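You operate a simulated robot arm through the tools that you are given. There is no shell and no other tool. Be economical: measure what you need, move in short steps, check, and stop when the job is done.

You run a simulated robot arm. Do the job below in one go: nothing can be reset, and whatever is moved stays where it is left.

## Task
Back off all four flange nuts with the orange wrench.
Fine: about a quarter turn each; stand the wrench back on its peg.

It is judged by the outcome, as a careful person would: the job done as asked, and still so three seconds after it is handed in. It fails if anything else is knocked over, pushed out of place, dropped, spilled or broken.

## Robot
A 7-joint arm with a two-finger gripper on a trunk, on a base that drives. Base frame: it is fixed to the floor where the robot stands at the start and does not move with it; the origin is under the middle of the robot, x ahead of it, y to its left, z up; the surface under the hand at the start is at about z = 900. Units: mm, rad, N and s.
With the tool pointing down near the work surface it reaches from about 100 to 400 mm from the robot's upright axis, wherever it stands. Its first joint turns from -2.496 to 2.496 rad. Places, roughly: back left flange nut [300, 100, 1000]; back right flange nut [400, 100, 1000]; foot of the wrench peg [500, -100, 900]; front left flange nut [300, 0, 1000]; front right flange nut [400, 0, 1000]. Payload 1.47 kg.
The TCP is the grasp point between the finger pads, 16 mm short of the fingertips. In the tool frame z runs along the fingers and y along their closing line. Largest opening 87 mm; the body of the gripper starts 55 mm behind the TCP.
Orientation is told as [roll, pitch, yaw] about the base's x, y, z axes, in that order, counted from this pose: with the fingers straight down and closing along the base's y, the tool's x points along the base's -x, its y along +y and its z along -z.

## Interface
- The arm moves only by the tool nudge_tool. Its argument "moves" is a list of rows, each a list of 3 entries, a list of its own where there are three numbers: the shift along the tool's x, y, z in mm, then the turn, a rotation vector about the tool's x, y, z in rad, then the gripper command, from -1 (shut) to 1 (fully open), values between in proportion. In form: [[[tx, ty, tz], [rx, ry, rz], gripper], ...]. A call has 1 to 12 rows; each row is the pose to reach, as a shift and turn from the pose commanded when the call began, along the tool's axes at that moment. Rows are played at 5 a second. More than 50 mm and 0.15 rad between two rows, or a gripper value outside its range, and nothing of the call is played. Where a pose cannot be reached the arm comes as near as it can. A force on the tool above 40 N (or 10 N above the force at the start of the call, whichever is more), or a blocked arm, ends the call early, and 0.2 s more pass. Each finger travels about 45 mm/s and halts on what it meets, pressing with about 28 N; the grip force reading is that of the motor and also rises with nothing between the fingers. The clock runs only during rows and for 0.2 s after the last one: add rows that repeat a pose to give the fingers time. The reply holds the time, the measured pose of the TCP, the force on the tool along the base axes, the opening and the grip force, in the units named above and with some noise, with the torque about the TCP (base axes, N m) and any sound that the robot's microphone picked up, and new pictures: "pictures" is both (left out), scene, wrist or none.
- Cameras (640 x 400 px; columns grow to the right, rows downward): "scene" is now at [131.9, 18.5, 1817.4]; the picture's right is [0.29, -0.96, 0.00], its down [-0.84, -0.25, -0.47] and it looks along [0.45, 0.14, -0.88] (base axes); focal length 265 px, centre (320, 200). "wrist" rides on the gripper at [73, 12, -90] in the tool frame; the picture's right is [-0.16, 0.99, 0.00], its down [-0.72, -0.12, -0.68] and it looks along [-0.67, -0.11, 0.73] (tool axes); focal length 247 px, centre (320, 200). There is no depth. A picture from a camera that has moved, and an enlarged one, comes with that camera's place and axes in the base frame and with its lens.
- lift_body(by): slides the trunk up (or, below 0, down) by that many mm; the arm and the scene camera ride with it, the base frame stays. It gives what a move gives, with no picture.
- drive_base(legs): drives the robot by 1 to 6 legs, each [ahead, left, turn to the left] in mm, mm and rad, along the robot's own axes; the way and the turn of a leg run together, so that a leg with both is an arc; at most 1500 mm and 3.142 rad a leg. The arm and the cameras ride along, it lands a little off, and it stops where it bumps. It gives what a move gives, and a new picture of the scene camera.
- aim_head(pan, tilt): turns the head with the scene camera to pan (to the left, within 1.501 rad either way) and tilt (down, from -0.506 to 1.204), counted from straight ahead of the robot. It gives what a move gives, and a new picture of the scene camera.
- inspect(camera, box): a new picture of the part [left, top, right, bottom] of that camera's present view, enlarged. It takes no simulated time.
- sign_off(): hands the job in; it is judged then, once.

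Work in short steps. Places have to be worked out from the pictures, the camera data and where the tool is seen: move nearer, look again, correct. Check each grasp and each placing, and mend what went wrong. You have 120 turns and 260 pictures in all, those below and enlarged ones among them. Open the gripper and draw the arm clear of the work before you hand the job in, unless the task says otherwise; then end with one line.

The tools are called after "Request:" as name(argument=value, ...) on one line, values as JSON. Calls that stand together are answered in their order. nudge_tool: Moves the arm, as the interface text tells. Its arguments: {"type":"object","properties":{"moves":{"type":"array","items":{"type":"array"}},"pictures":{"type":"string","enum":["both","scene","wrist","none"]}},"required":["moves"]} The other tools are called the same way: lift_body (by) slides the trunk up or down; drive_base (legs) drives the base; aim_head (pan, tilt) turns the head that bears the scene camera; inspect (camera, box) takes an enlarged picture of a part of a camera's view; sign_off () hands the job in.

At the start:

```text
t: 0.0
ee_pos: [497.7, -44.2, 1310.6]
tcp_rot: [0.0, 0.0, -0.001]
force: [0.1, 0.5, 0.4]
wrist_torque: [-0.03, -0.02, 0.01]
finger_gap: 87.2
finger_force: 0.1
trunk travel left (down, up): [-1175.0, 65.0]
robot x, y, heading: [3.8, 2.0, -0.001]
head pan, tilt: [0.291, 1.08]
```

scene: 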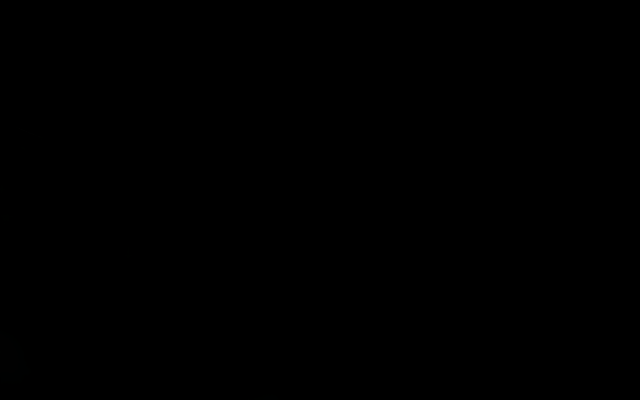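
wrist: 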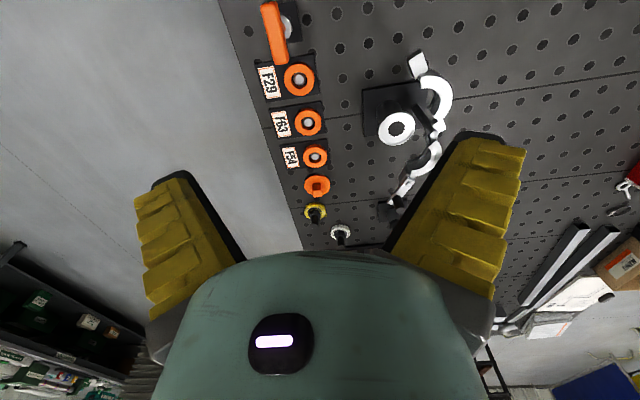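

The scene picture is black, perhaps because the head looks into the arm; the wrist shows a peg-board scene. I turn the head to see whether the scene camera clears.

Request:
aim_head(pan=0.0, tilt=0.9)

Request:
inspect(camera="wrist", box=[220, 0, 540, 200])

```text
t: 0.8
ee_pos: [497.3, -45.0, 1311.6]
tcp_rot: [-0.001, 0.0, 0.001]
force: [0.0, 0.4, 0.3]
wrist_torque: [0.01, 0.02, 0.01]
finger_gap: 87.1
finger_force: 0.0
trunk travel left (down, up): [-1175.0, 65.0]
robot x, y, heading: [0.7, 1.0, 0.003]
head pan, tilt: [0.0, 0.901]
camera scene: at [145.6, 0.1, 1830.0], right [0.0, -1.0, 0.0], down [-0.78, 0.0, -0.62], along [0.62, 0.0, -0.78], focal length 265 px, centre (320, 200)
```

scene: 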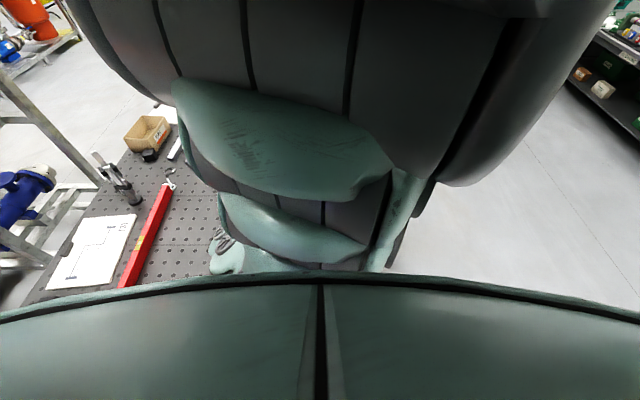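

```text
2.00 times, centred on (380, 100) of wrist
camera zoom: at [424.7, -33.5, 1400.8], right [0.16, 0.99, 0.0], down [0.72, -0.12, 0.68], along [0.67, -0.11, -0.73], focal length 494 px, centre (200, 400)
```

zoom: 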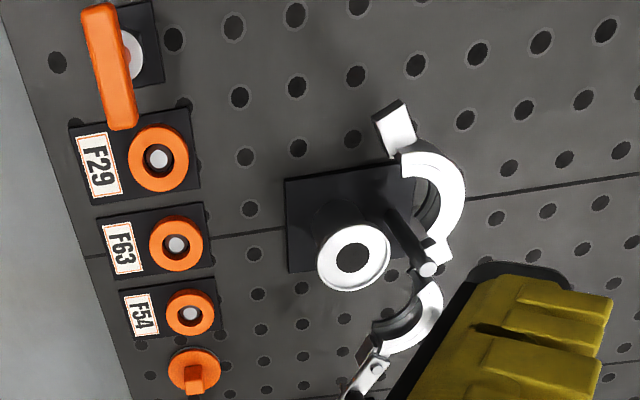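

The wrist camera shows the bench at x>470; the flange is out of view nearer the robot. I draw the hand back to see it.

Request:
nudge_tool(moves=[[[40, 0, 0], [0, 0, 0], 1], [[80, 0, 0], [0, 0, 0], 1], [[120, 0, 0], [0, 0, 0], 1], [[160, 0, 0], [0, 0, 0], 1], [[200, 0, 0], [0, 0, 0], 1]])

```text
t: 2.2
ee_pos: [363.7, -82.9, 1304.0]
tcp_rot: [-0.072, -0.13, 0.02]
force: [0.2, 0.7, -0.2]
wrist_torque: [0.03, 0.01, 0.0]
finger_gap: 86.9
finger_force: 0.0
out of reach, approached as far as the arm can: row 4, 5
trunk travel left (down, up): [-1175.0, 65.0]
robot x, y, heading: [-1.2, -0.1, -0.001]
head pan, tilt: [0.0, 0.901]
stopped in row 5: the arm was blocked; the commanded pose is now the measured one
camera scene: at [145.6, 0.0, 1830.0], right [0.0, -1.0, 0.0], down [-0.78, 0.0, -0.62], along [0.62, 0.0, -0.78], focal length 265 px, centre (320, 200)
camera wrist: at [279.0, -67.4, 1381.1], right [0.15, 0.99, -0.05], down [0.63, -0.05, 0.77], along [0.76, -0.14, -0.63], focal length 247 px, centre (320, 200)
```

scene: 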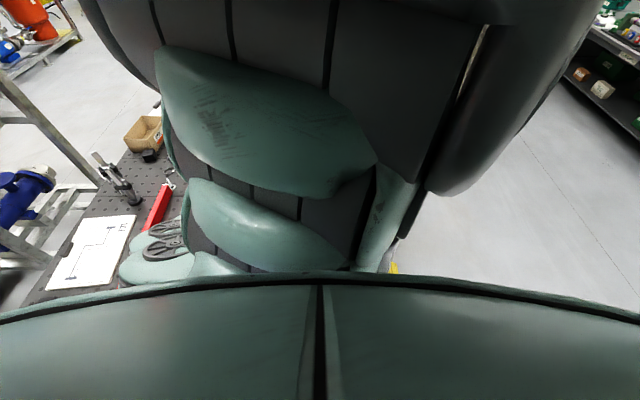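
wrist: 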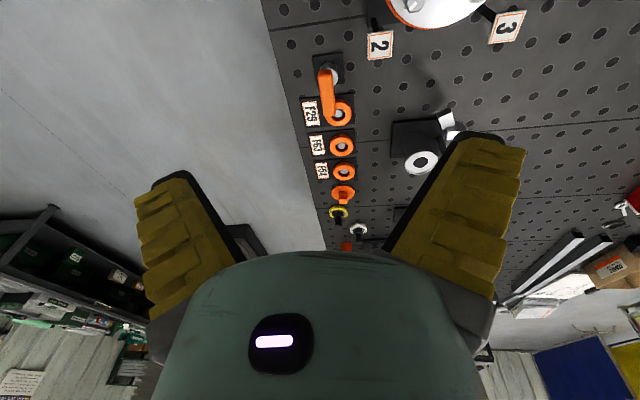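

The flange begins to show at the top (labels 2 and 3). I drive the base back 250 mm so the wrist camera takes in the flange.

Request:
drive_base(legs=[[-250, 0, 0]])

Request:
inspect(camera="wrist", box=[200, 0, 640, 275])

```text
t: 4.0
ee_pos: [108.2, -81.3, 1302.3]
tcp_rot: [-0.07, -0.126, 0.024]
force: [0.2, 0.1, 0.3]
wrist_torque: [-0.02, 0.0, 0.03]
finger_gap: 86.8
finger_force: 0.0
trunk travel left (down, up): [-1175.0, 65.0]
robot x, y, heading: [-254.5, -1.1, 0.001]
head pan, tilt: [0.0, 0.901]
camera scene: at [-108.5, 0.1, 1830.0], right [0.0, -1.0, 0.0], down [-0.78, 0.0, -0.62], along [0.62, 0.0, -0.78], focal length 265 px, centre (320, 200)
```

scene: 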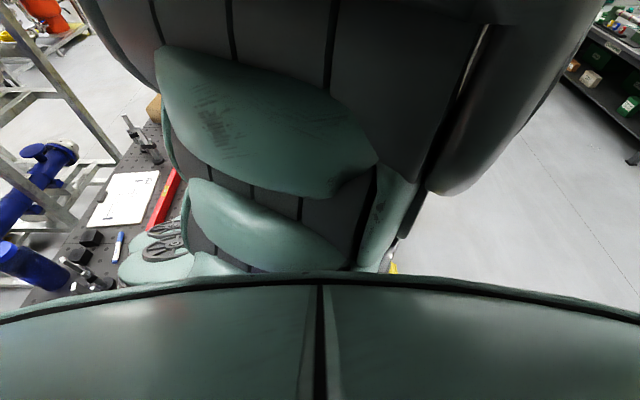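

```text
1.45 times, centred on (420, 138) of wrist
camera zoom: at [24.3, -66.0, 1380.9], right [0.14, 0.99, -0.05], down [0.63, -0.05, 0.77], along [0.76, -0.14, -0.63], focal length 359 px, centre (174, 291)
```

zoom: 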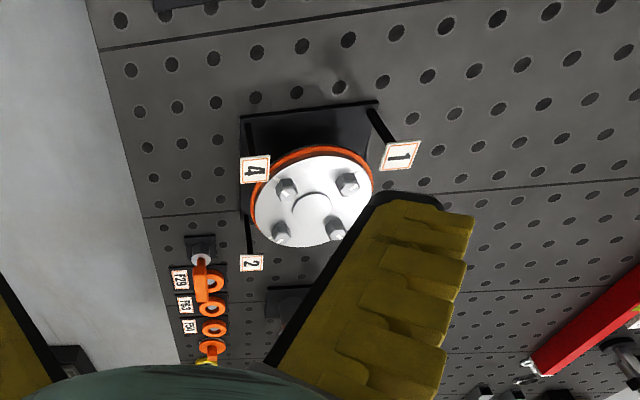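

The flange carries number tags 1–4 (likely a working order) and the operator side is −y. The floor there is clear, so I drive around to stand at the −y edge, facing +y.

Request:
drive_base(legs=[[0, -500, 0], [650, 0, 0], [0, 0, 1.571]])

Request:
inspect(camera="wrist", box=[0, 0, 640, 400])

```text
t: 14.0
ee_pos: [482.6, -125.7, 1303.3]
tcp_rot: [-0.071, -0.13, 1.593]
force: [0.4, -0.1, 0.3]
wrist_torque: [0.04, 0.03, 0.03]
finger_gap: 86.8
finger_force: 0.1
trunk travel left (down, up): [-1175.0, 65.0]
robot x, y, heading: [401.0, -489.9, 1.566]
head pan, tilt: [0.0, 0.901]
camera scene: at [400.7, -343.1, 1830.0], right [1.0, 0.0, 0.0], down [0.0, -0.78, -0.62], along [0.0, 0.62, -0.78], focal length 265 px, centre (320, 200)
```

scene: 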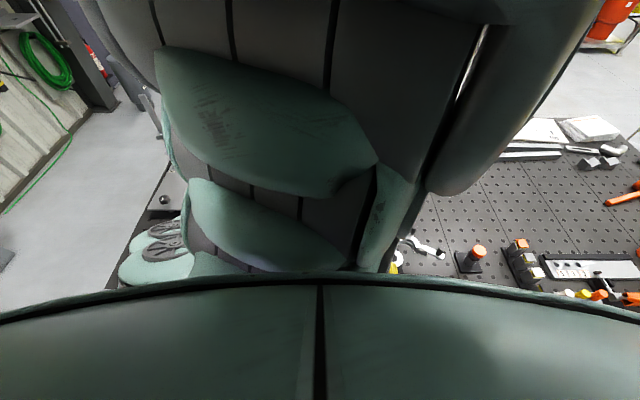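

```text
1.00 times, centred on (320, 200) of wrist (not enlarged: the box is as wide or as high as the picture)
camera zoom: at [467.3, -210.3, 1381.0], right [-0.99, 0.14, -0.05], down [0.05, 0.63, 0.77], along [0.14, 0.76, -0.63], focal length 247 px, centre (320, 200)
```

zoom: 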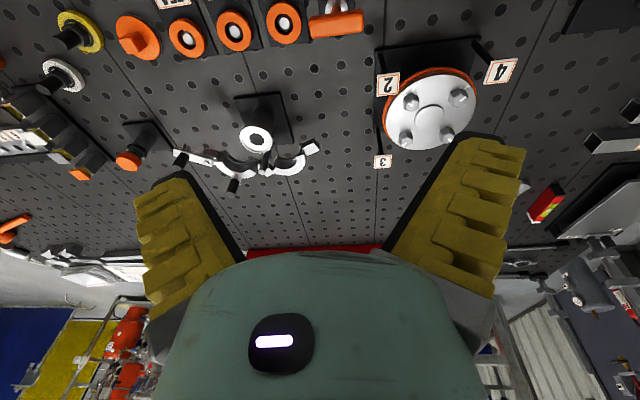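

Now facing the bench, the flange, its tags and the orange tool with a T‑like handle are in view. I straighten the hand slightly forward, and back off 200 mm for a clear view of the peg row.

Request:
nudge_tool(moves=[[[-30, 0, 0], [-0.035, 0.065, 0.011], 1], [[-70, 0, 0], [-0.07, 0.13, 0.022], 1]], pictures="none")

Request:
drive_base(legs=[[-260, 0, 0]])

Request:
inspect(camera="wrist", box=[100, 0, 540, 275])

```text
t: 14.6
ee_pos: [479.7, -55.2, 1307.9]
tcp_rot: [0.003, 0.004, 1.566]
force: [0.0, 0.3, -0.3]
wrist_torque: [-0.01, -0.01, 0.03]
finger_gap: 87.0
finger_force: 0.1
trunk travel left (down, up): [-1175.0, 65.0]
robot x, y, heading: [397.8, -489.8, 1.569]
head pan, tilt: [0.0, 0.901]
```

```text
t: 16.4
ee_pos: [485.0, -308.7, 1308.1]
tcp_rot: [0.003, 0.001, 1.554]
force: [0.8, 0.3, -0.7]
wrist_torque: [0.03, 0.01, 0.01]
finger_gap: 87.0
finger_force: 0.0
trunk travel left (down, up): [-1175.0, 65.0]
robot x, y, heading: [401.3, -742.8, 1.56]
head pan, tilt: [0.0, 0.901]
camera scene: at [401.0, -596.1, 1830.0], right [1.0, -0.01, 0.0], down [-0.01, -0.78, -0.62], along [0.01, 0.62, -0.78], focal length 265 px, centre (320, 200)
```

scene: 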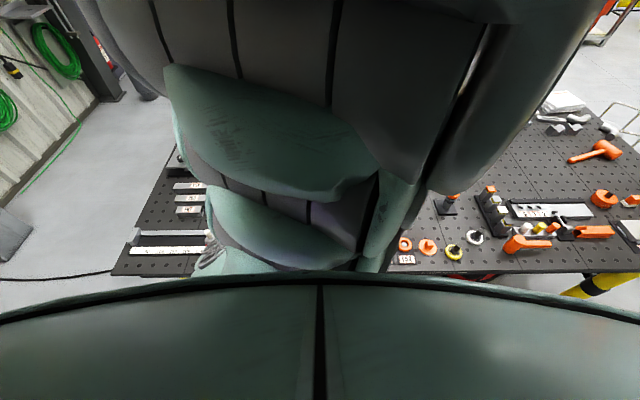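

```text
1.45 times, centred on (320, 138) of wrist
camera zoom: at [472.1, -381.8, 1397.4], right [-0.98, 0.17, 0.0], down [0.13, 0.72, 0.68], along [0.12, 0.67, -0.73], focal length 359 px, centre (320, 291)
```

zoom: 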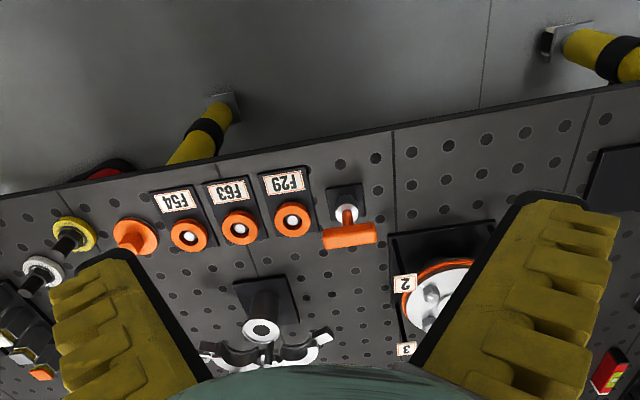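

The orange wrench is a T‑handle: bar along x centred near (481, −105, 996), shaft upright beneath it. Nuts come out near x 302/371, y 10/77. I drive in to stand around y = −290 and turn the wrist to close across the bar.

Request:
drive_base(legs=[[453, 15, 0.01]])

Request:
nudge_tool(moves=[[[0, 0, 0], [0, 0, 0.14], 1], [[0, 0, 0], [0, 0, 0.28], 1], [[0, 0, 0], [0, 0, 0.42], 1], [[0, 0, 0], [0, 0, 0.56], 1], [[0, 0, 0], [0, 0, 0.7], 1], [[0, 0, 0], [0, 0, 0.84], 1], [[0, 0, 0], [0, 0, 0.98], 1], [[0, 0, 0], [0, 0, 1.12], 1], [[0, 0, 0], [0, 0, 1.26], 1], [[0, 0, 0], [0, 0, 1.4], 1], [[0, 0, 0], [0, 0, 1.54], 1], [[0, 0, 0], [0, 0, 1.565], 1]])

```text
t: 19.1
ee_pos: [468.7, 141.2, 1307.2]
tcp_rot: [0.002, 0.001, 1.566]
force: [0.1, 0.6, 0.1]
wrist_torque: [0.03, 0.01, 0.02]
finger_gap: 87.2
finger_force: 0.0
trunk travel left (down, up): [-1175.0, 65.0]
robot x, y, heading: [387.5, -291.2, 1.571]
head pan, tilt: [0.0, 0.901]
camera scene: at [387.6, -147.4, 1830.0], right [1.0, 0.0, 0.0], down [0.0, -0.78, -0.62], along [0.0, 0.62, -0.78], focal length 265 px, centre (320, 200)
```

scene: 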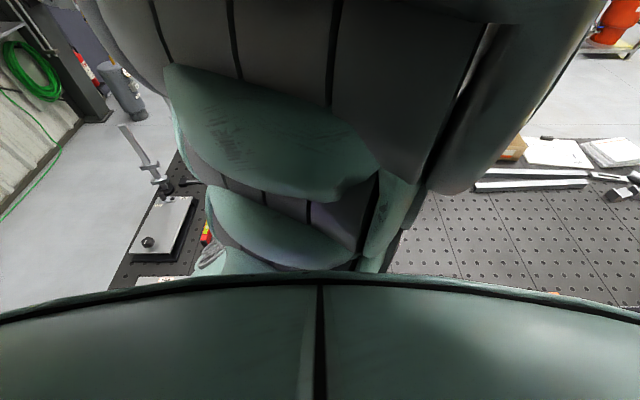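

```text
t: 21.7
ee_pos: [469.2, 141.3, 1308.2]
tcp_rot: [-0.001, 0.001, -0.002]
force: [0.6, -0.9, -0.7]
wrist_torque: [0.06, 0.0, -0.01]
finger_gap: 87.0
finger_force: 0.1
trunk travel left (down, up): [-1175.0, 65.0]
robot x, y, heading: [388.5, -290.3, 1.567]
head pan, tilt: [0.0, 0.901]
camera scene: at [387.6, -147.4, 1830.0], right [1.0, 0.0, 0.0], down [0.0, -0.78, -0.62], along [0.0, 0.62, -0.78], focal length 265 px, centre (320, 200)
camera wrist: at [396.5, 152.3, 1398.2], right [0.16, 0.99, 0.0], down [0.72, -0.12, 0.68], along [0.67, -0.11, -0.73], focal length 247 px, centre (320, 200)
```

scene: 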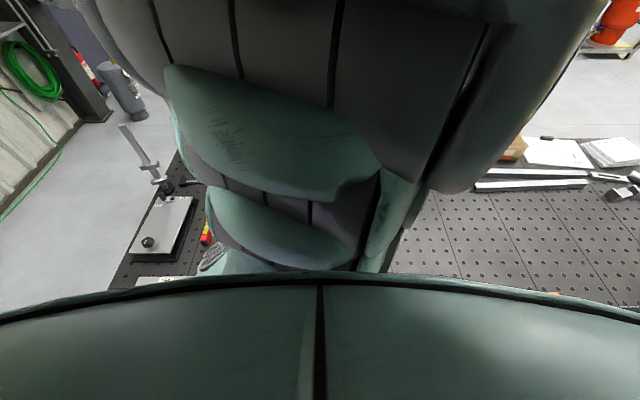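
wrist: 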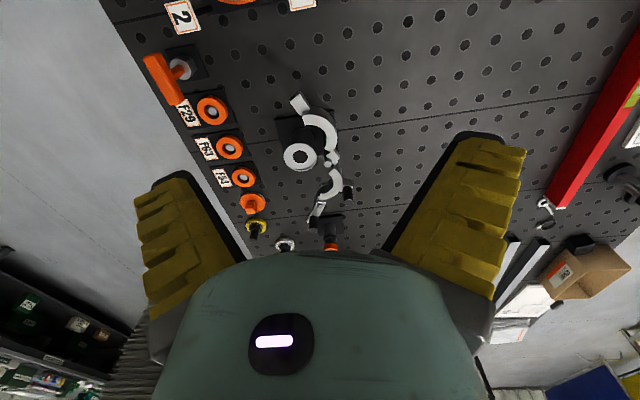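

I move the hand over towards the wrench, west of it and lower, to see it closely and test the near reach.

Request:
nudge_tool(moves=[[[12, -40, 10], [0, 0, 0], 1], [[24, -80, 30], [0, 0, 0], 1], [[36, -120, 50], [0, 0, 0], 1], [[48, -160, 70], [0, 0, 0], 1], [[60, -200, 90], [0, 0, 0], 1], [[70, -240, 110], [0, 0, 0], 1], [[75, -246, 140], [0, 0, 0], 1], [[75, -246, 150], [0, 0, 0], 1]], pictures="wrist")

```text
t: 23.5
ee_pos: [393.7, -105.4, 1156.7]
tcp_rot: [-0.002, 0.001, 0.003]
force: [0.6, 0.1, -1.1]
wrist_torque: [-0.01, 0.01, 0.0]
finger_gap: 86.9
finger_force: 0.0
trunk travel left (down, up): [-1175.0, 65.0]
robot x, y, heading: [386.3, -294.9, 1.567]
head pan, tilt: [0.0, 0.901]
camera wrist: at [321.7, -93.5, 1247.3], right [0.16, 0.99, 0.0], down [0.72, -0.11, 0.68], along [0.67, -0.11, -0.73], focal length 247 px, centre (320, 200)
```

wrist: 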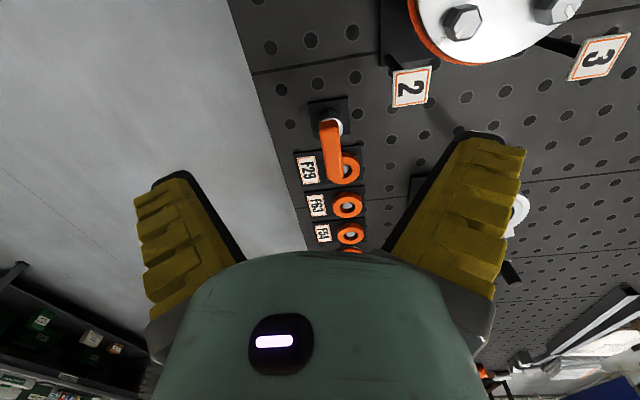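

Reach works here. I enlarge the wrench and the nuts.

Request:
inspect(camera="wrist", box=[270, 80, 430, 180])

Request:
inspect(camera="wrist", box=[380, 0, 640, 160])

```text
4.00 times, centred on (350, 130) of wrist
camera zoom: at [321.7, -93.5, 1247.3], right [0.16, 0.99, 0.0], down [0.72, -0.11, 0.68], along [0.67, -0.11, -0.73], focal length 988 px, centre (200, 480)
```

zoom: 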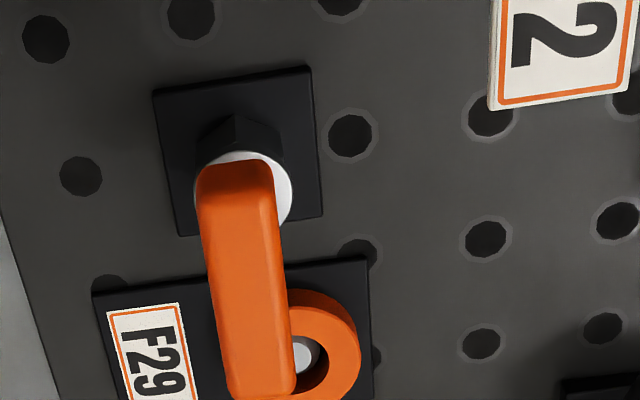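

```text
2.46 times, centred on (510, 80) of wrist
camera zoom: at [321.7, -93.5, 1247.3], right [0.16, 0.99, 0.0], down [0.72, -0.11, 0.68], along [0.67, -0.11, -0.73], focal length 608 px, centre (-148, 495)
```

zoom: 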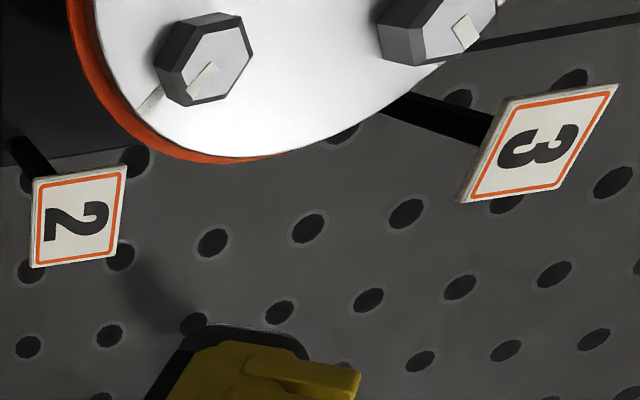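

The wrench bar lies along x, about 22 mm wide, top near z≈995; the peg is a black hex. I move over it to z≈1080 and look.

Request:
nudge_tool(moves=[[[-40, 0, 0], [0, 0, 0], 1], [[-80, 0, 20], [0, 0, 0], 1], [[-87, 0, 60], [0, 0, 0], 1], [[-87, 0, 75], [0, 0, 0], 1]], pictures="wrist")

```text
t: 24.5
ee_pos: [484.0, -104.3, 1081.6]
tcp_rot: [0.001, 0.002, 0.001]
force: [0.3, -0.2, -0.8]
wrist_torque: [0.02, 0.03, 0.03]
finger_gap: 86.9
finger_force: 0.0
trunk travel left (down, up): [-1175.0, 65.0]
robot x, y, heading: [383.0, -292.6, 1.566]
head pan, tilt: [0.0, 0.901]
camera wrist: at [409.6, -93.3, 1172.1], right [0.16, 0.99, 0.0], down [0.72, -0.11, 0.68], along [0.67, -0.11, -0.73], focal length 247 px, centre (320, 200)
```

wrist: 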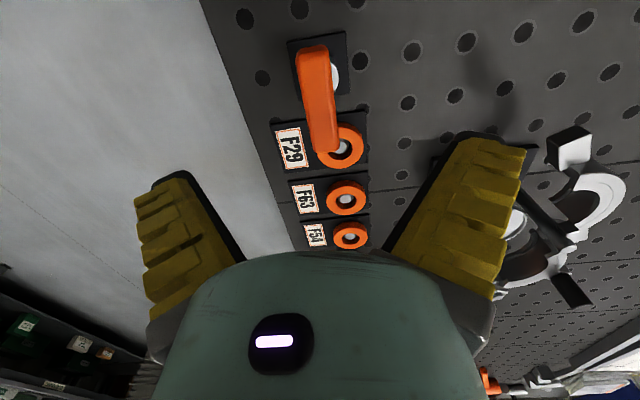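

The bar is centred under the hand (≈481, −105). I go down to z≈986 with the fingers astride and check before closing.

Request:
nudge_tool(moves=[[[3, -1, 40], [0, 0, 0], 1], [[3, -1, 75], [0, 0, 0], 1], [[3, -1, 95], [0, 0, 0], 1]], pictures="wrist")

```text
t: 25.3
ee_pos: [472.1, -103.3, 1065.2]
tcp_rot: [-0.003, 0.003, -0.007]
force: [-0.5, -1.1, -1.0]
wrist_torque: [0.06, 0.03, -0.02]
finger_gap: 87.3
finger_force: 0.0
out of reach, approached as far as the arm can: row 1, 2, 3
trunk travel left (down, up): [-1175.0, 65.0]
robot x, y, heading: [388.3, -291.7, 1.567]
head pan, tilt: [0.0, 0.901]
camera wrist: at [399.0, -91.1, 1154.5], right [0.16, 0.99, 0.0], down [0.72, -0.12, 0.68], along [0.67, -0.11, -0.73], focal length 247 px, centre (320, 200)
```

wrist: 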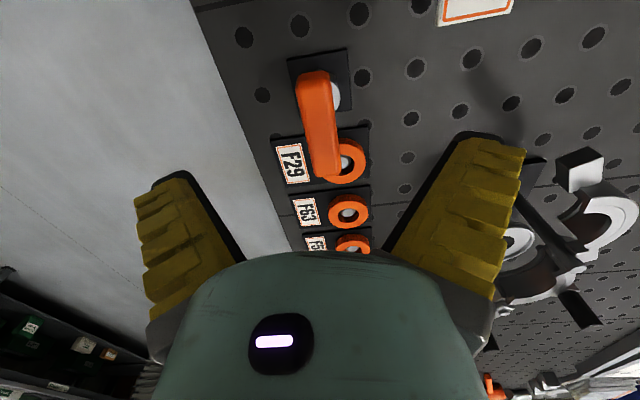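

That height is out of arm reach, so the trunk must come down. I first raise the hand, then lower the trunk 150 mm in steps.

Request:
nudge_tool(moves=[[[0, 0, -50], [0, 0, 0], 1], [[0, 0, -100], [0, 0, 0], 1], [[0, 0, -150], [0, 0, 0], 1], [[0, 0, -200], [0, 0, 0], 1]], pictures="none")

Request:
lift_body(by=-100)

```text
t: 26.5
ee_pos: [427.0, -166.7, 1247.3]
tcp_rot: [-0.114, 0.121, -0.141]
force: [0.5, -0.8, -0.1]
wrist_torque: [-0.02, -0.01, 0.02]
finger_gap: 87.3
finger_force: 0.1
trunk travel left (down, up): [-1175.0, 65.0]
robot x, y, heading: [387.7, -291.5, 1.573]
head pan, tilt: [0.0, 0.901]
stopped in row 4: the arm was blocked; the commanded pose is now the measured one
```

```text
t: 27.9
ee_pos: [425.7, -166.3, 1146.9]
tcp_rot: [-0.114, 0.121, -0.141]
force: [0.1, -0.8, -0.6]
wrist_torque: [-0.01, -0.03, 0.03]
finger_gap: 86.9
finger_force: 0.1
trunk travel left (down, up): [-1075.0, 165.0]
robot x, y, heading: [383.5, -293.8, 1.57]
head pan, tilt: [0.0, 0.901]
```

The hand went askew at the inner limit. I straighten it while moving outward, then lower the trunk another 50 mm.

Request:
nudge_tool(moves=[[[-25, 30, 0], [-0.04, -0.04, -0.05], 1], [[-45, 62, 0], [-0.08, -0.08, -0.1], 1], [[-55, 62, 0], [-0.114, -0.121, -0.141], 1]], pictures="none")

Request:
lift_body(by=-50)

Request:
inspect(camera="wrist", box=[0, 0, 640, 400])

```text
t: 28.7
ee_pos: [487.8, -114.1, 1135.0]
tcp_rot: [0.01, 0.012, 0.005]
force: [0.4, -0.2, 0.5]
wrist_torque: [0.02, -0.02, -0.01]
finger_gap: 87.1
finger_force: 0.1
trunk travel left (down, up): [-1075.0, 165.0]
robot x, y, heading: [386.7, -289.9, 1.57]
head pan, tilt: [0.0, 0.901]
```

```text
t: 29.6
ee_pos: [488.7, -113.1, 1085.1]
tcp_rot: [0.011, 0.007, 0.007]
force: [0.1, -0.1, -0.2]
wrist_torque: [0.01, -0.02, -0.01]
finger_gap: 87.0
finger_force: 0.1
trunk travel left (down, up): [-1025.0, 215.0]
robot x, y, heading: [386.0, -293.5, 1.572]
head pan, tilt: [0.0, 0.901]
```

```text
1.00 times, centred on (320, 200) of wrist (not enlarged: the box is as wide or as high as the picture)
camera zoom: at [415.8, -103.3, 1175.5], right [0.15, 0.99, 0.01], down [0.73, -0.12, 0.67], along [0.67, -0.1, -0.74], focal length 247 px, centre (320, 200)
```

zoom: 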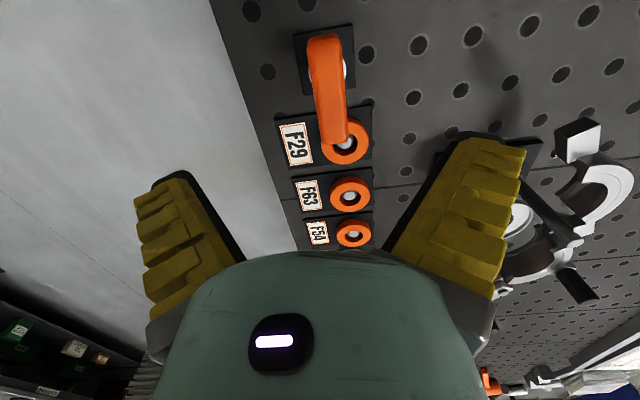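

Now I move onto the bar: 7.5 mm back in x, 8.5 mm in y, and down to z≈988.

Request:
nudge_tool(moves=[[[7, 8.5, 0], [0.011, -0.008, 0.006], 1], [[7, 8.5, 40], [0.011, -0.008, 0.006], 1], [[7, 8.5, 75], [0.011, -0.008, 0.006], 1], [[7, 8.5, 97], [0.011, -0.008, 0.006], 1]], pictures="wrist")

```text
t: 30.6
ee_pos: [480.5, -105.8, 987.8]
tcp_rot: [-0.001, -0.002, 0.002]
force: [-0.7, 0.4, 0.1]
wrist_torque: [-0.05, 0.01, -0.01]
finger_gap: 86.8
finger_force: 0.0
trunk travel left (down, up): [-1025.0, 215.0]
robot x, y, heading: [387.5, -289.9, 1.569]
head pan, tilt: [0.0, 0.901]
camera wrist: at [406.7, -94.5, 1078.0], right [0.16, 0.99, 0.0], down [0.72, -0.11, 0.68], along [0.67, -0.11, -0.73], focal length 247 px, centre (320, 200)
```

wrist: 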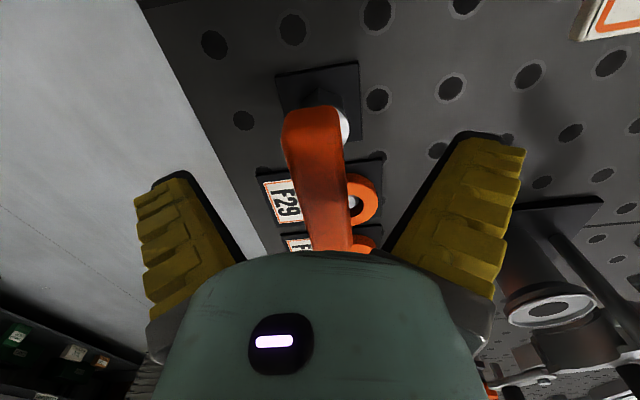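

The bar sits between the fingers. I close the gripper.

Request:
nudge_tool(moves=[[[0, 0, 2], [0, 0, 0], 0.3], [[0, 0, 2], [0, 0, 0], -0.2], [[0, 0, 2], [0, 0, 0], -0.7], [[0, 0, 2], [0, 0, 0], -1], [[0, 0, 2], [0, 0, 0], -1], [[0, 0, 2], [0, 0, 0], -1]], pictures="wrist")

```text
t: 32.0
ee_pos: [480.4, -103.4, 986.0]
tcp_rot: [0.002, 0.001, 0.001]
force: [-2.1, 2.6, 10.5]
wrist_torque: [0.0, 0.14, -0.01]
finger_gap: 18.3
finger_force: 28.2
trunk travel left (down, up): [-1025.0, 215.0]
robot x, y, heading: [386.7, -292.2, 1.57]
head pan, tilt: [0.0, 0.901]
camera wrist: at [406.8, -93.3, 1076.3], right [0.16, 0.99, 0.0], down [0.72, -0.12, 0.68], along [0.67, -0.11, -0.73], focal length 247 px, centre (320, 200)
```

wrist: 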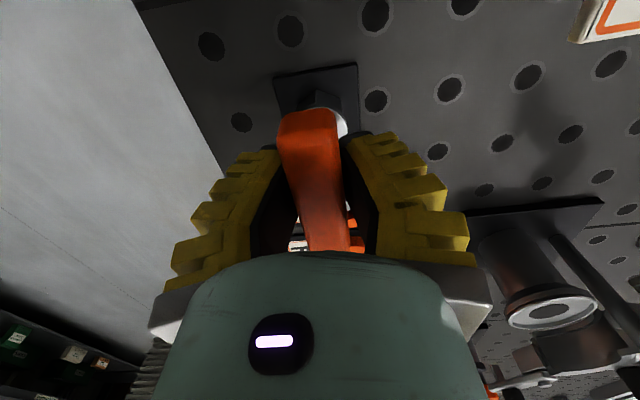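

Gripped with an 18 mm gap. I lift straight up off the peg.

Request:
nudge_tool(moves=[[[0, 0, -8], [0, 0, 0], -1], [[0, 0, -20], [0, 0, 0], -1], [[0, 0, -40], [0, 0, 0], -1], [[0, 0, -65], [0, 0, 0], -1], [[0, 0, -85], [0, 0, 0], -1]], pictures="wrist")

```text
t: 33.2
ee_pos: [478.2, -105.1, 1069.7]
tcp_rot: [-0.002, 0.003, -0.001]
force: [0.0, 0.6, -2.6]
wrist_torque: [0.05, -0.03, 0.02]
finger_gap: 11.9
finger_force: 27.7
trunk travel left (down, up): [-1025.0, 215.0]
robot x, y, heading: [388.2, -292.9, 1.573]
head pan, tilt: [0.0, 0.901]
camera wrist: at [405.5, -93.7, 1159.8], right [0.16, 0.99, 0.0], down [0.73, -0.12, 0.68], along [0.67, -0.11, -0.73], focal length 247 px, centre (320, 200)
```

wrist: 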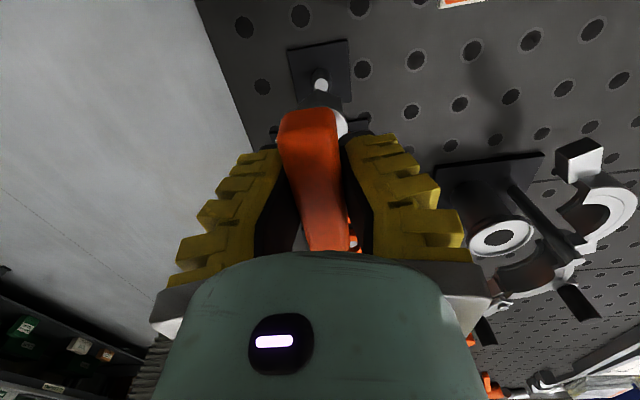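

The wrench came up, though the gap went from 18 to 12 mm. I enlarge the grip to see how it sits.

Request:
inspect(camera="wrist", box=[220, 30, 420, 270])

```text
1.67 times, centred on (320, 150) of wrist
camera zoom: at [405.5, -93.7, 1159.8], right [0.16, 0.99, 0.0], down [0.73, -0.12, 0.68], along [0.67, -0.11, -0.73], focal length 412 px, centre (320, 283)
```

zoom: 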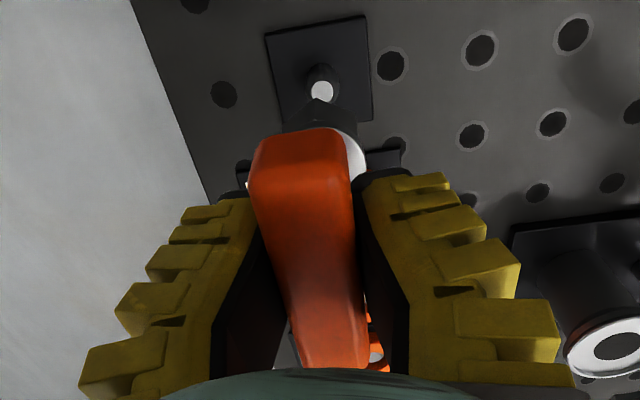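

The bar sits in the hand much as before, top ≈20 mm above the TCP, and about 2.6 N hangs on it. I raise the trunk 80 mm so the socket clears the flange before travelling.

Request:
lift_body(by=80)

Request:
inspect(camera="wrist", box=[220, 0, 460, 240])

```text
t: 34.4
ee_pos: [477.7, -106.0, 1151.1]
tcp_rot: [-0.002, 0.004, 0.0]
force: [0.0, 0.5, -2.0]
wrist_torque: [-0.02, -0.02, -0.01]
finger_gap: 11.8
finger_force: 28.0
trunk travel left (down, up): [-1105.0, 135.0]
robot x, y, heading: [387.2, -292.2, 1.564]
head pan, tilt: [0.0, 0.901]
```

```text
1.67 times, centred on (340, 120) of wrist
camera zoom: at [406.0, -94.1, 1239.4], right [0.16, 0.99, 0.0], down [0.72, -0.11, 0.68], along [0.67, -0.11, -0.73], focal length 412 px, centre (287, 333)
```

zoom: 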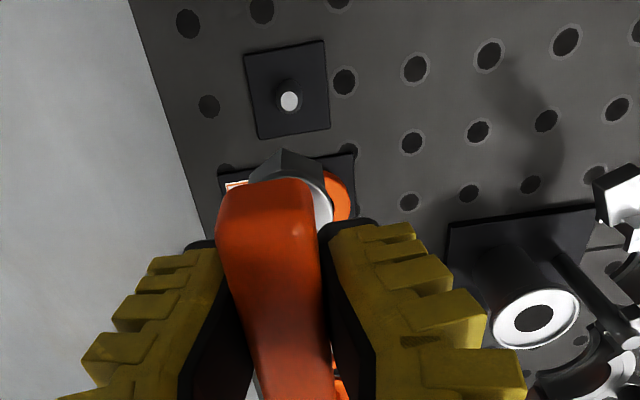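

The peg pin is seen at about (481, −106). Next I carry the wrench to the near-left side at height to view all four nuts past the hand.

Request:
nudge_tool(moves=[[[35, 12, 0], [0, 0, 0], -1], [[75, 22, 0], [0, 0, 0], -1], [[115, 20, 0], [0, 0, 0], -1], [[155, 10, 0], [0, 0, 0], -1], [[190, -10, 0], [0, 0, 0], -1], [[208, -24, 0], [0, 0, 0], -1]], pictures="wrist")

Request:
inspect(camera="wrist", box=[440, 30, 640, 190])

```text
t: 35.8
ee_pos: [270.9, -130.6, 1151.7]
tcp_rot: [0.0, -0.002, 0.004]
force: [0.8, -1.2, -2.1]
wrist_torque: [0.04, 0.02, 0.04]
finger_gap: 11.8
finger_force: 28.3
trunk travel left (down, up): [-1105.0, 135.0]
robot x, y, heading: [386.0, -293.9, 1.566]
head pan, tilt: [0.0, 0.901]
camera wrist: at [197.7, -119.1, 1239.9], right [0.16, 0.99, 0.0], down [0.72, -0.12, 0.68], along [0.67, -0.11, -0.73], focal length 247 px, centre (320, 200)
```

wrist: 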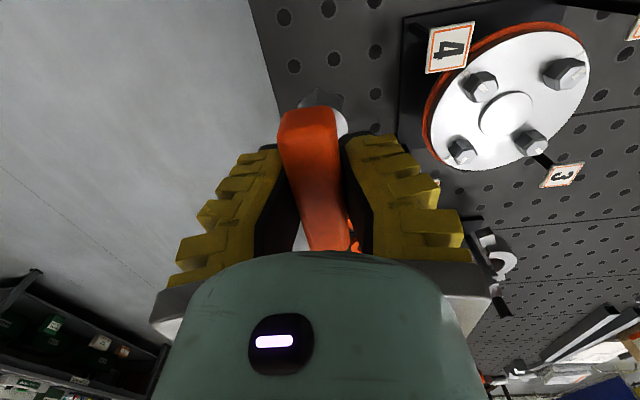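

```text
2.50 times, centred on (540, 110) of wrist
camera zoom: at [197.7, -119.1, 1239.9], right [0.16, 0.99, 0.0], down [0.72, -0.12, 0.68], along [0.67, -0.11, -0.73], focal length 617 px, centre (-230, 425)
```

zoom: 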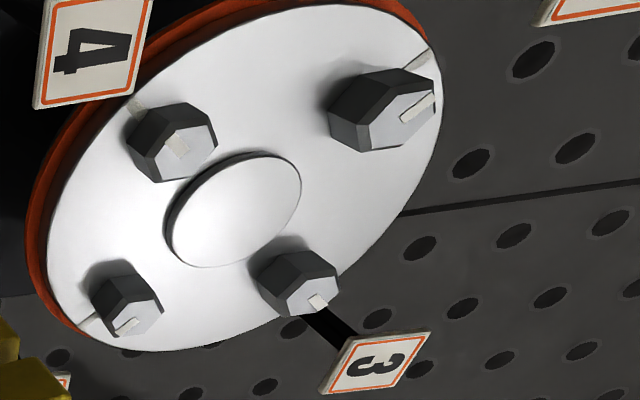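

All four nuts are visible with white witness marks. Nut tops come out near z=1001 at x≈302/375, y≈21/95. I enlarge each pair to read the hex angle.

Request:
inspect(camera="wrist", box=[530, 40, 610, 100])

Request:
inspect(camera="wrist", box=[450, 60, 510, 105])

Request:
inspect(camera="wrist", box=[435, 125, 495, 170])

Request:
inspect(camera="wrist", box=[505, 120, 565, 165])

Request:
inspect(camera="wrist", box=[270, 75, 370, 150])

```text
6.67 times, centred on (570, 70) of wrist
camera zoom: at [197.7, -119.1, 1239.9], right [0.16, 0.99, 0.0], down [0.72, -0.12, 0.68], along [0.67, -0.11, -0.73], focal length 1646 px, centre (-1347, 1067)
```

zoom: 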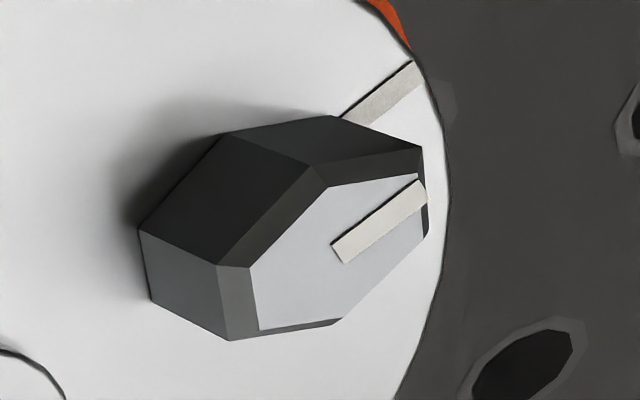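

```text
8.89 times, centred on (480, 82) of wrist
camera zoom: at [197.7, -119.1, 1239.9], right [0.16, 0.99, 0.0], down [0.72, -0.12, 0.68], along [0.67, -0.11, -0.73], focal length 2195 px, centre (-1102, 1244)
```

zoom: 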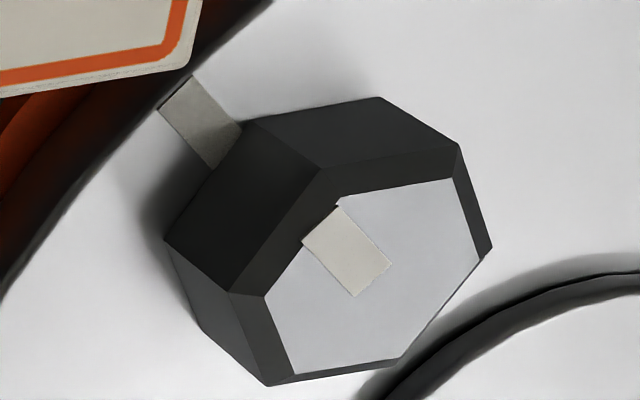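

```text
8.89 times, centred on (465, 148) of wrist
camera zoom: at [197.7, -119.1, 1239.9], right [0.16, 0.99, 0.0], down [0.72, -0.12, 0.68], along [0.67, -0.11, -0.73], focal length 2195 px, centre (-969, 667)
```

zoom: 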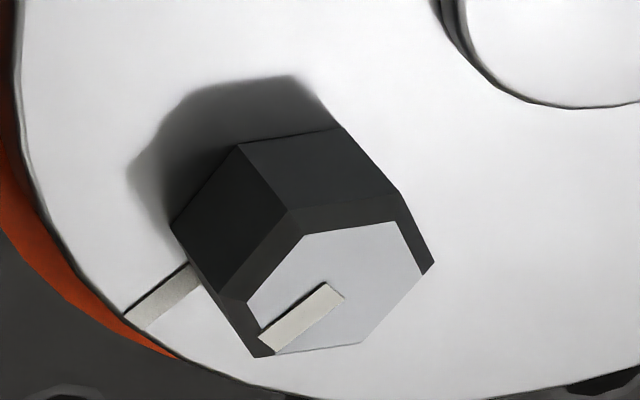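

```text
8.89 times, centred on (535, 142) of wrist
camera zoom: at [197.7, -119.1, 1239.9], right [0.16, 0.99, 0.0], down [0.72, -0.12, 0.68], along [0.67, -0.11, -0.73], focal length 2195 px, centre (-1591, 711)
```

zoom: 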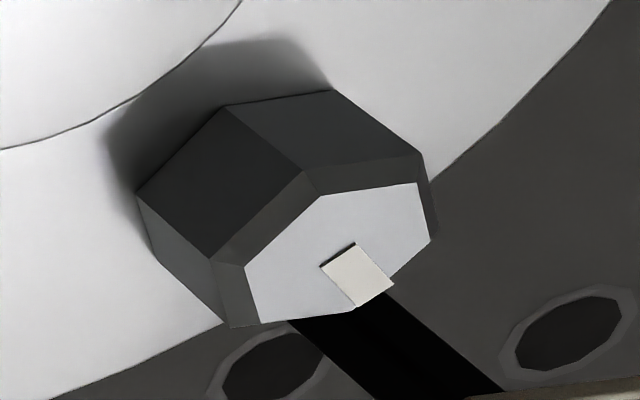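

```text
5.33 times, centred on (320, 112) of wrist
camera zoom: at [197.7, -119.1, 1239.9], right [0.16, 0.99, 0.0], down [0.72, -0.12, 0.68], along [0.67, -0.11, -0.73], focal length 1317 px, centre (320, 667)
```

zoom: 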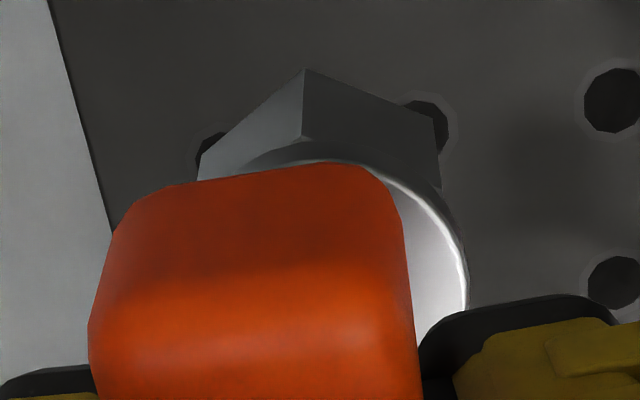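

Nut hexes all have corners along ±y; centres ≈ (304.5, 96), (379, 21.5), (379.5, 96), (304.5, 21.5), top z≈1000. The socket's hex has a corner along the bar (x), centred under the TCP. I carry it above nut 1 with a 30° yaw so the hexes line up.

Request:
nudge_tool(moves=[[[-5, 38, 0], [0, 0, -0.09], -1], [[-10, 76, 0], [0, 0, -0.18], -1], [[-16, 114, 0], [0, 0, -0.27], -1], [[-22, 152, 0], [0, 0, -0.36], -1], [[-28, 190, 10], [0, 0, -0.44], -1], [[-33.6, 226.7, 30], [0, 0, -0.524], -1], [[-33.6, 226.7, 30], [0, 0, -0.524], -1]], pictures="wrist")

Request:
inspect(camera="wrist", box=[240, 40, 400, 150])

```text
t: 37.4
ee_pos: [302.0, 97.9, 1122.5]
tcp_rot: [-0.001, 0.0, 0.523]
force: [0.4, 0.0, -2.9]
wrist_torque: [0.01, 0.01, -0.01]
finger_gap: 11.9
finger_force: 28.2
trunk travel left (down, up): [-1105.0, 135.0]
robot x, y, heading: [387.1, -289.7, 1.571]
head pan, tilt: [0.0, 0.901]
camera wrist: at [234.0, 71.4, 1210.6], right [-0.36, 0.93, 0.0], down [0.69, 0.26, 0.68], along [0.63, 0.24, -0.73], focal length 247 px, centre (320, 200)
```

wrist: 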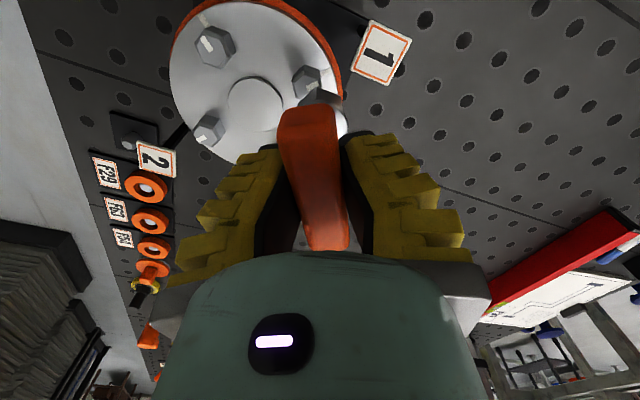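

```text
3.64 times, centred on (320, 95) of wrist
camera zoom: at [234.0, 71.4, 1210.6], right [-0.36, 0.93, 0.0], down [0.69, 0.26, 0.68], along [0.63, 0.24, -0.73], focal length 898 px, centre (320, 582)
```

zoom: 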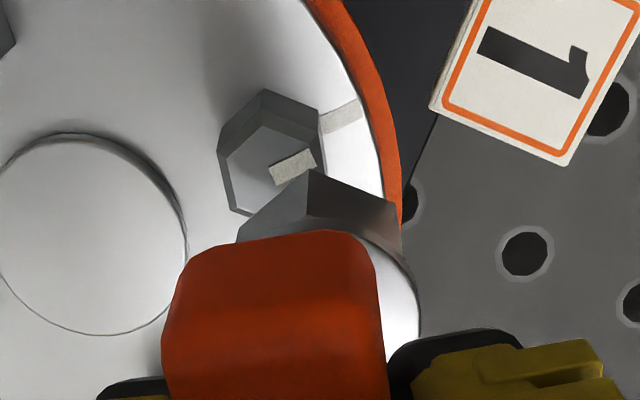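

Comparing both views, the nut tops sit higher than I first took (≈1009), which puts nut 1 at ≈(300.4, 87). I shift the hand accordingly and come down to just above the nut to align by eye.

Request:
nudge_tool(moves=[[[7.8, -7.9, 0], [0, 0, 0], -1], [[7.8, -7.9, 20], [0, 0, 0], -1], [[7.8, -7.9, 20], [0, 0, 0], -1]], pictures="none")

Request:
inspect(camera="wrist", box=[260, 50, 380, 130])

```text
t: 38.1
ee_pos: [300.1, 86.9, 1100.9]
tcp_rot: [0.0, 0.002, 0.524]
force: [-0.2, 0.3, -1.6]
wrist_torque: [0.01, 0.04, 0.0]
finger_gap: 12.0
finger_force: 28.2
trunk travel left (down, up): [-1105.0, 135.0]
robot x, y, heading: [387.2, -291.6, 1.577]
head pan, tilt: [0.0, 0.901]
```

```text
5.00 times, centred on (320, 90) of wrist
camera zoom: at [231.6, 59.6, 1189.8], right [-0.36, 0.93, 0.0], down [0.69, 0.26, 0.68], along [0.63, 0.24, -0.73], focal length 1235 px, centre (320, 750)
```

zoom: 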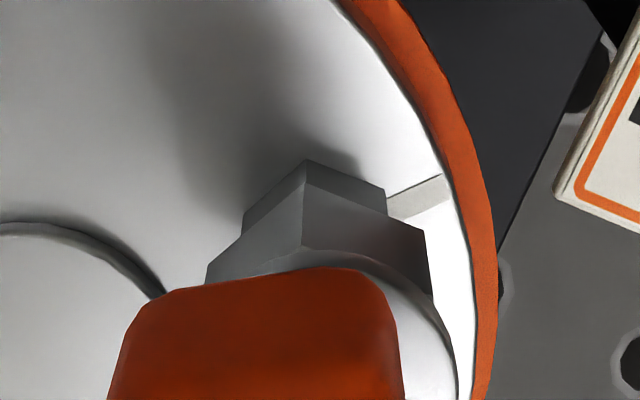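

Laterally the socket and nut line up within half a millimetre. To check the other direction I swing the hand 60° (a hex step) above the nut and look from there.

Request:
nudge_tool(moves=[[[0, 0, 0], [0, 0, -0.14], -1], [[0, 0, 0], [0, 0, -0.28], -1], [[0, 0, 0], [0, 0, -0.42], -1], [[0, 0, 0], [0, 0, -0.56], -1], [[0, 0, 0], [0, 0, -0.7], -1], [[0, 0, 0], [0, 0, -0.84], -1], [[0, 0, 0], [0, 0, -0.98], -1], [[0, 0, 0], [0, 0, -1.047], -1], [[0, 0, 0], [0, 0, -1.047], -1]], pictures="none")

Request:
inspect(camera="wrist", box=[260, 50, 380, 130])

```text
t: 40.1
ee_pos: [300.8, 85.9, 1100.8]
tcp_rot: [0.003, 0.001, 1.573]
force: [-0.5, -0.1, -1.5]
wrist_torque: [0.02, 0.01, 0.02]
finger_gap: 11.7
finger_force: 28.1
trunk travel left (down, up): [-1105.0, 135.0]
robot x, y, heading: [386.5, -292.6, 1.572]
head pan, tilt: [0.0, 0.901]
```

```text
5.00 times, centred on (320, 90) of wrist
camera zoom: at [290.5, 13.0, 1189.4], right [-0.99, 0.16, 0.0], down [0.12, 0.72, 0.68], along [0.11, 0.67, -0.73], focal length 1235 px, centre (320, 750)
```

zoom: 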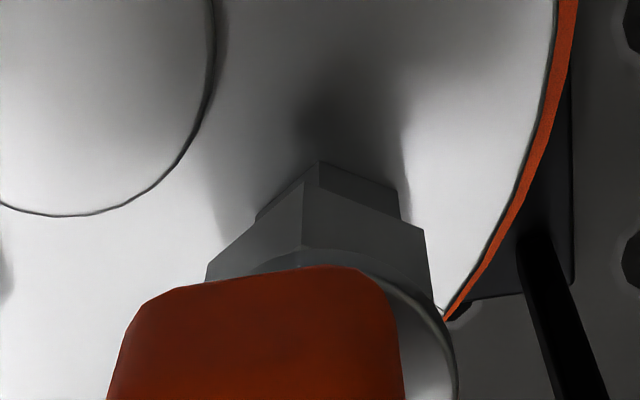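

The second view shows the nut 1.8 mm off to the side there, so nut 1 is about (−2.9, −0.3) mm from the TCP axis and the socket about 1 mm off-axis. I swing back to 30° with the correction.

Request:
nudge_tool(moves=[[[1.2, 2.5, 0], [0, 0, 0.14], -1], [[1.2, 2.5, 0], [0, 0, 0.28], -1], [[1.2, 2.5, 0], [0, 0, 0.42], -1], [[1.2, 2.5, 0], [0, 0, 0.56], -1], [[1.2, 2.5, 0], [0, 0, 0.7], -1], [[1.2, 2.5, 0], [0, 0, 0.84], -1], [[1.2, 2.5, 0], [0, 0, 0.98], -1], [[1.2, 2.5, 0], [0, 0, 1.047], -1], [[1.2, 2.5, 6], [0, 0, 1.047], -1]], pictures="none")

Request:
inspect(camera="wrist", box=[260, 50, 380, 130])

```text
t: 42.1
ee_pos: [297.7, 84.9, 1094.8]
tcp_rot: [0.0, 0.001, 0.52]
force: [0.9, 1.1, -1.1]
wrist_torque: [0.03, -0.08, 0.01]
finger_gap: 11.8
finger_force: 27.3
trunk travel left (down, up): [-1105.0, 135.0]
robot x, y, heading: [386.2, -293.7, 1.569]
head pan, tilt: [0.0, 0.901]
```

```text
5.00 times, centred on (320, 90) of wrist
camera zoom: at [230.0, 59.0, 1183.8], right [-0.36, 0.93, 0.0], down [0.69, 0.26, 0.68], along [0.63, 0.24, -0.73], focal length 1235 px, centre (320, 750)
```

zoom: 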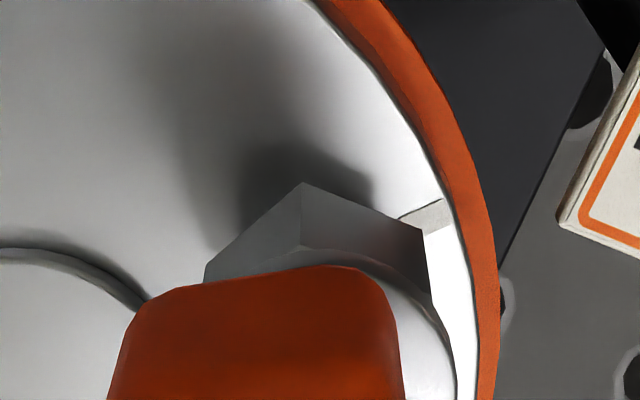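

The nut is now hidden under the socket. I lower in small steps and feel for contact or seating.

Request:
nudge_tool(moves=[[[0, 0, 3], [0, 0, 0], -1], [[0, 0, 6], [0, 0, 0], -1], [[0, 0, 6], [0, 0, 0], -1]], pictures="none")

Request:
nudge_tool(moves=[[[0, 0, 3], [0, 0, 0], -1], [[0, 0, 5], [0, 0, 0], -1], [[0, 0, 5], [0, 0, 0], -1]], pictures="none")

Request:
inspect(camera="wrist", box=[260, 50, 380, 130])

```text
t: 43.0
ee_pos: [299.1, 84.3, 1088.8]
tcp_rot: [0.001, 0.002, 0.522]
force: [0.7, 0.8, -1.5]
wrist_torque: [0.09, -0.07, 0.02]
finger_gap: 11.6
finger_force: 27.8
trunk travel left (down, up): [-1105.0, 135.0]
robot x, y, heading: [389.2, -291.6, 1.569]
head pan, tilt: [0.0, 0.901]
```

```text
t: 43.8
ee_pos: [299.2, 85.1, 1083.4]
tcp_rot: [0.0, -0.001, 0.523]
force: [2.0, 1.7, -2.1]
wrist_torque: [0.15, -0.18, 0.03]
finger_gap: 12.0
finger_force: 27.7
trunk travel left (down, up): [-1105.0, 135.0]
robot x, y, heading: [390.6, -295.4, 1.565]
head pan, tilt: [0.0, 0.901]
```

```text
5.00 times, centred on (320, 90) of wrist
camera zoom: at [230.7, 58.2, 1173.4], right [-0.36, 0.93, 0.0], down [0.68, 0.26, 0.68], along [0.64, 0.24, -0.73], focal length 1235 px, centre (320, 750)
```

zoom: 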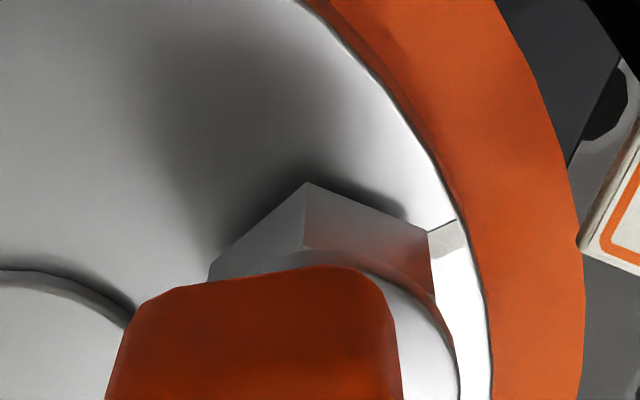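

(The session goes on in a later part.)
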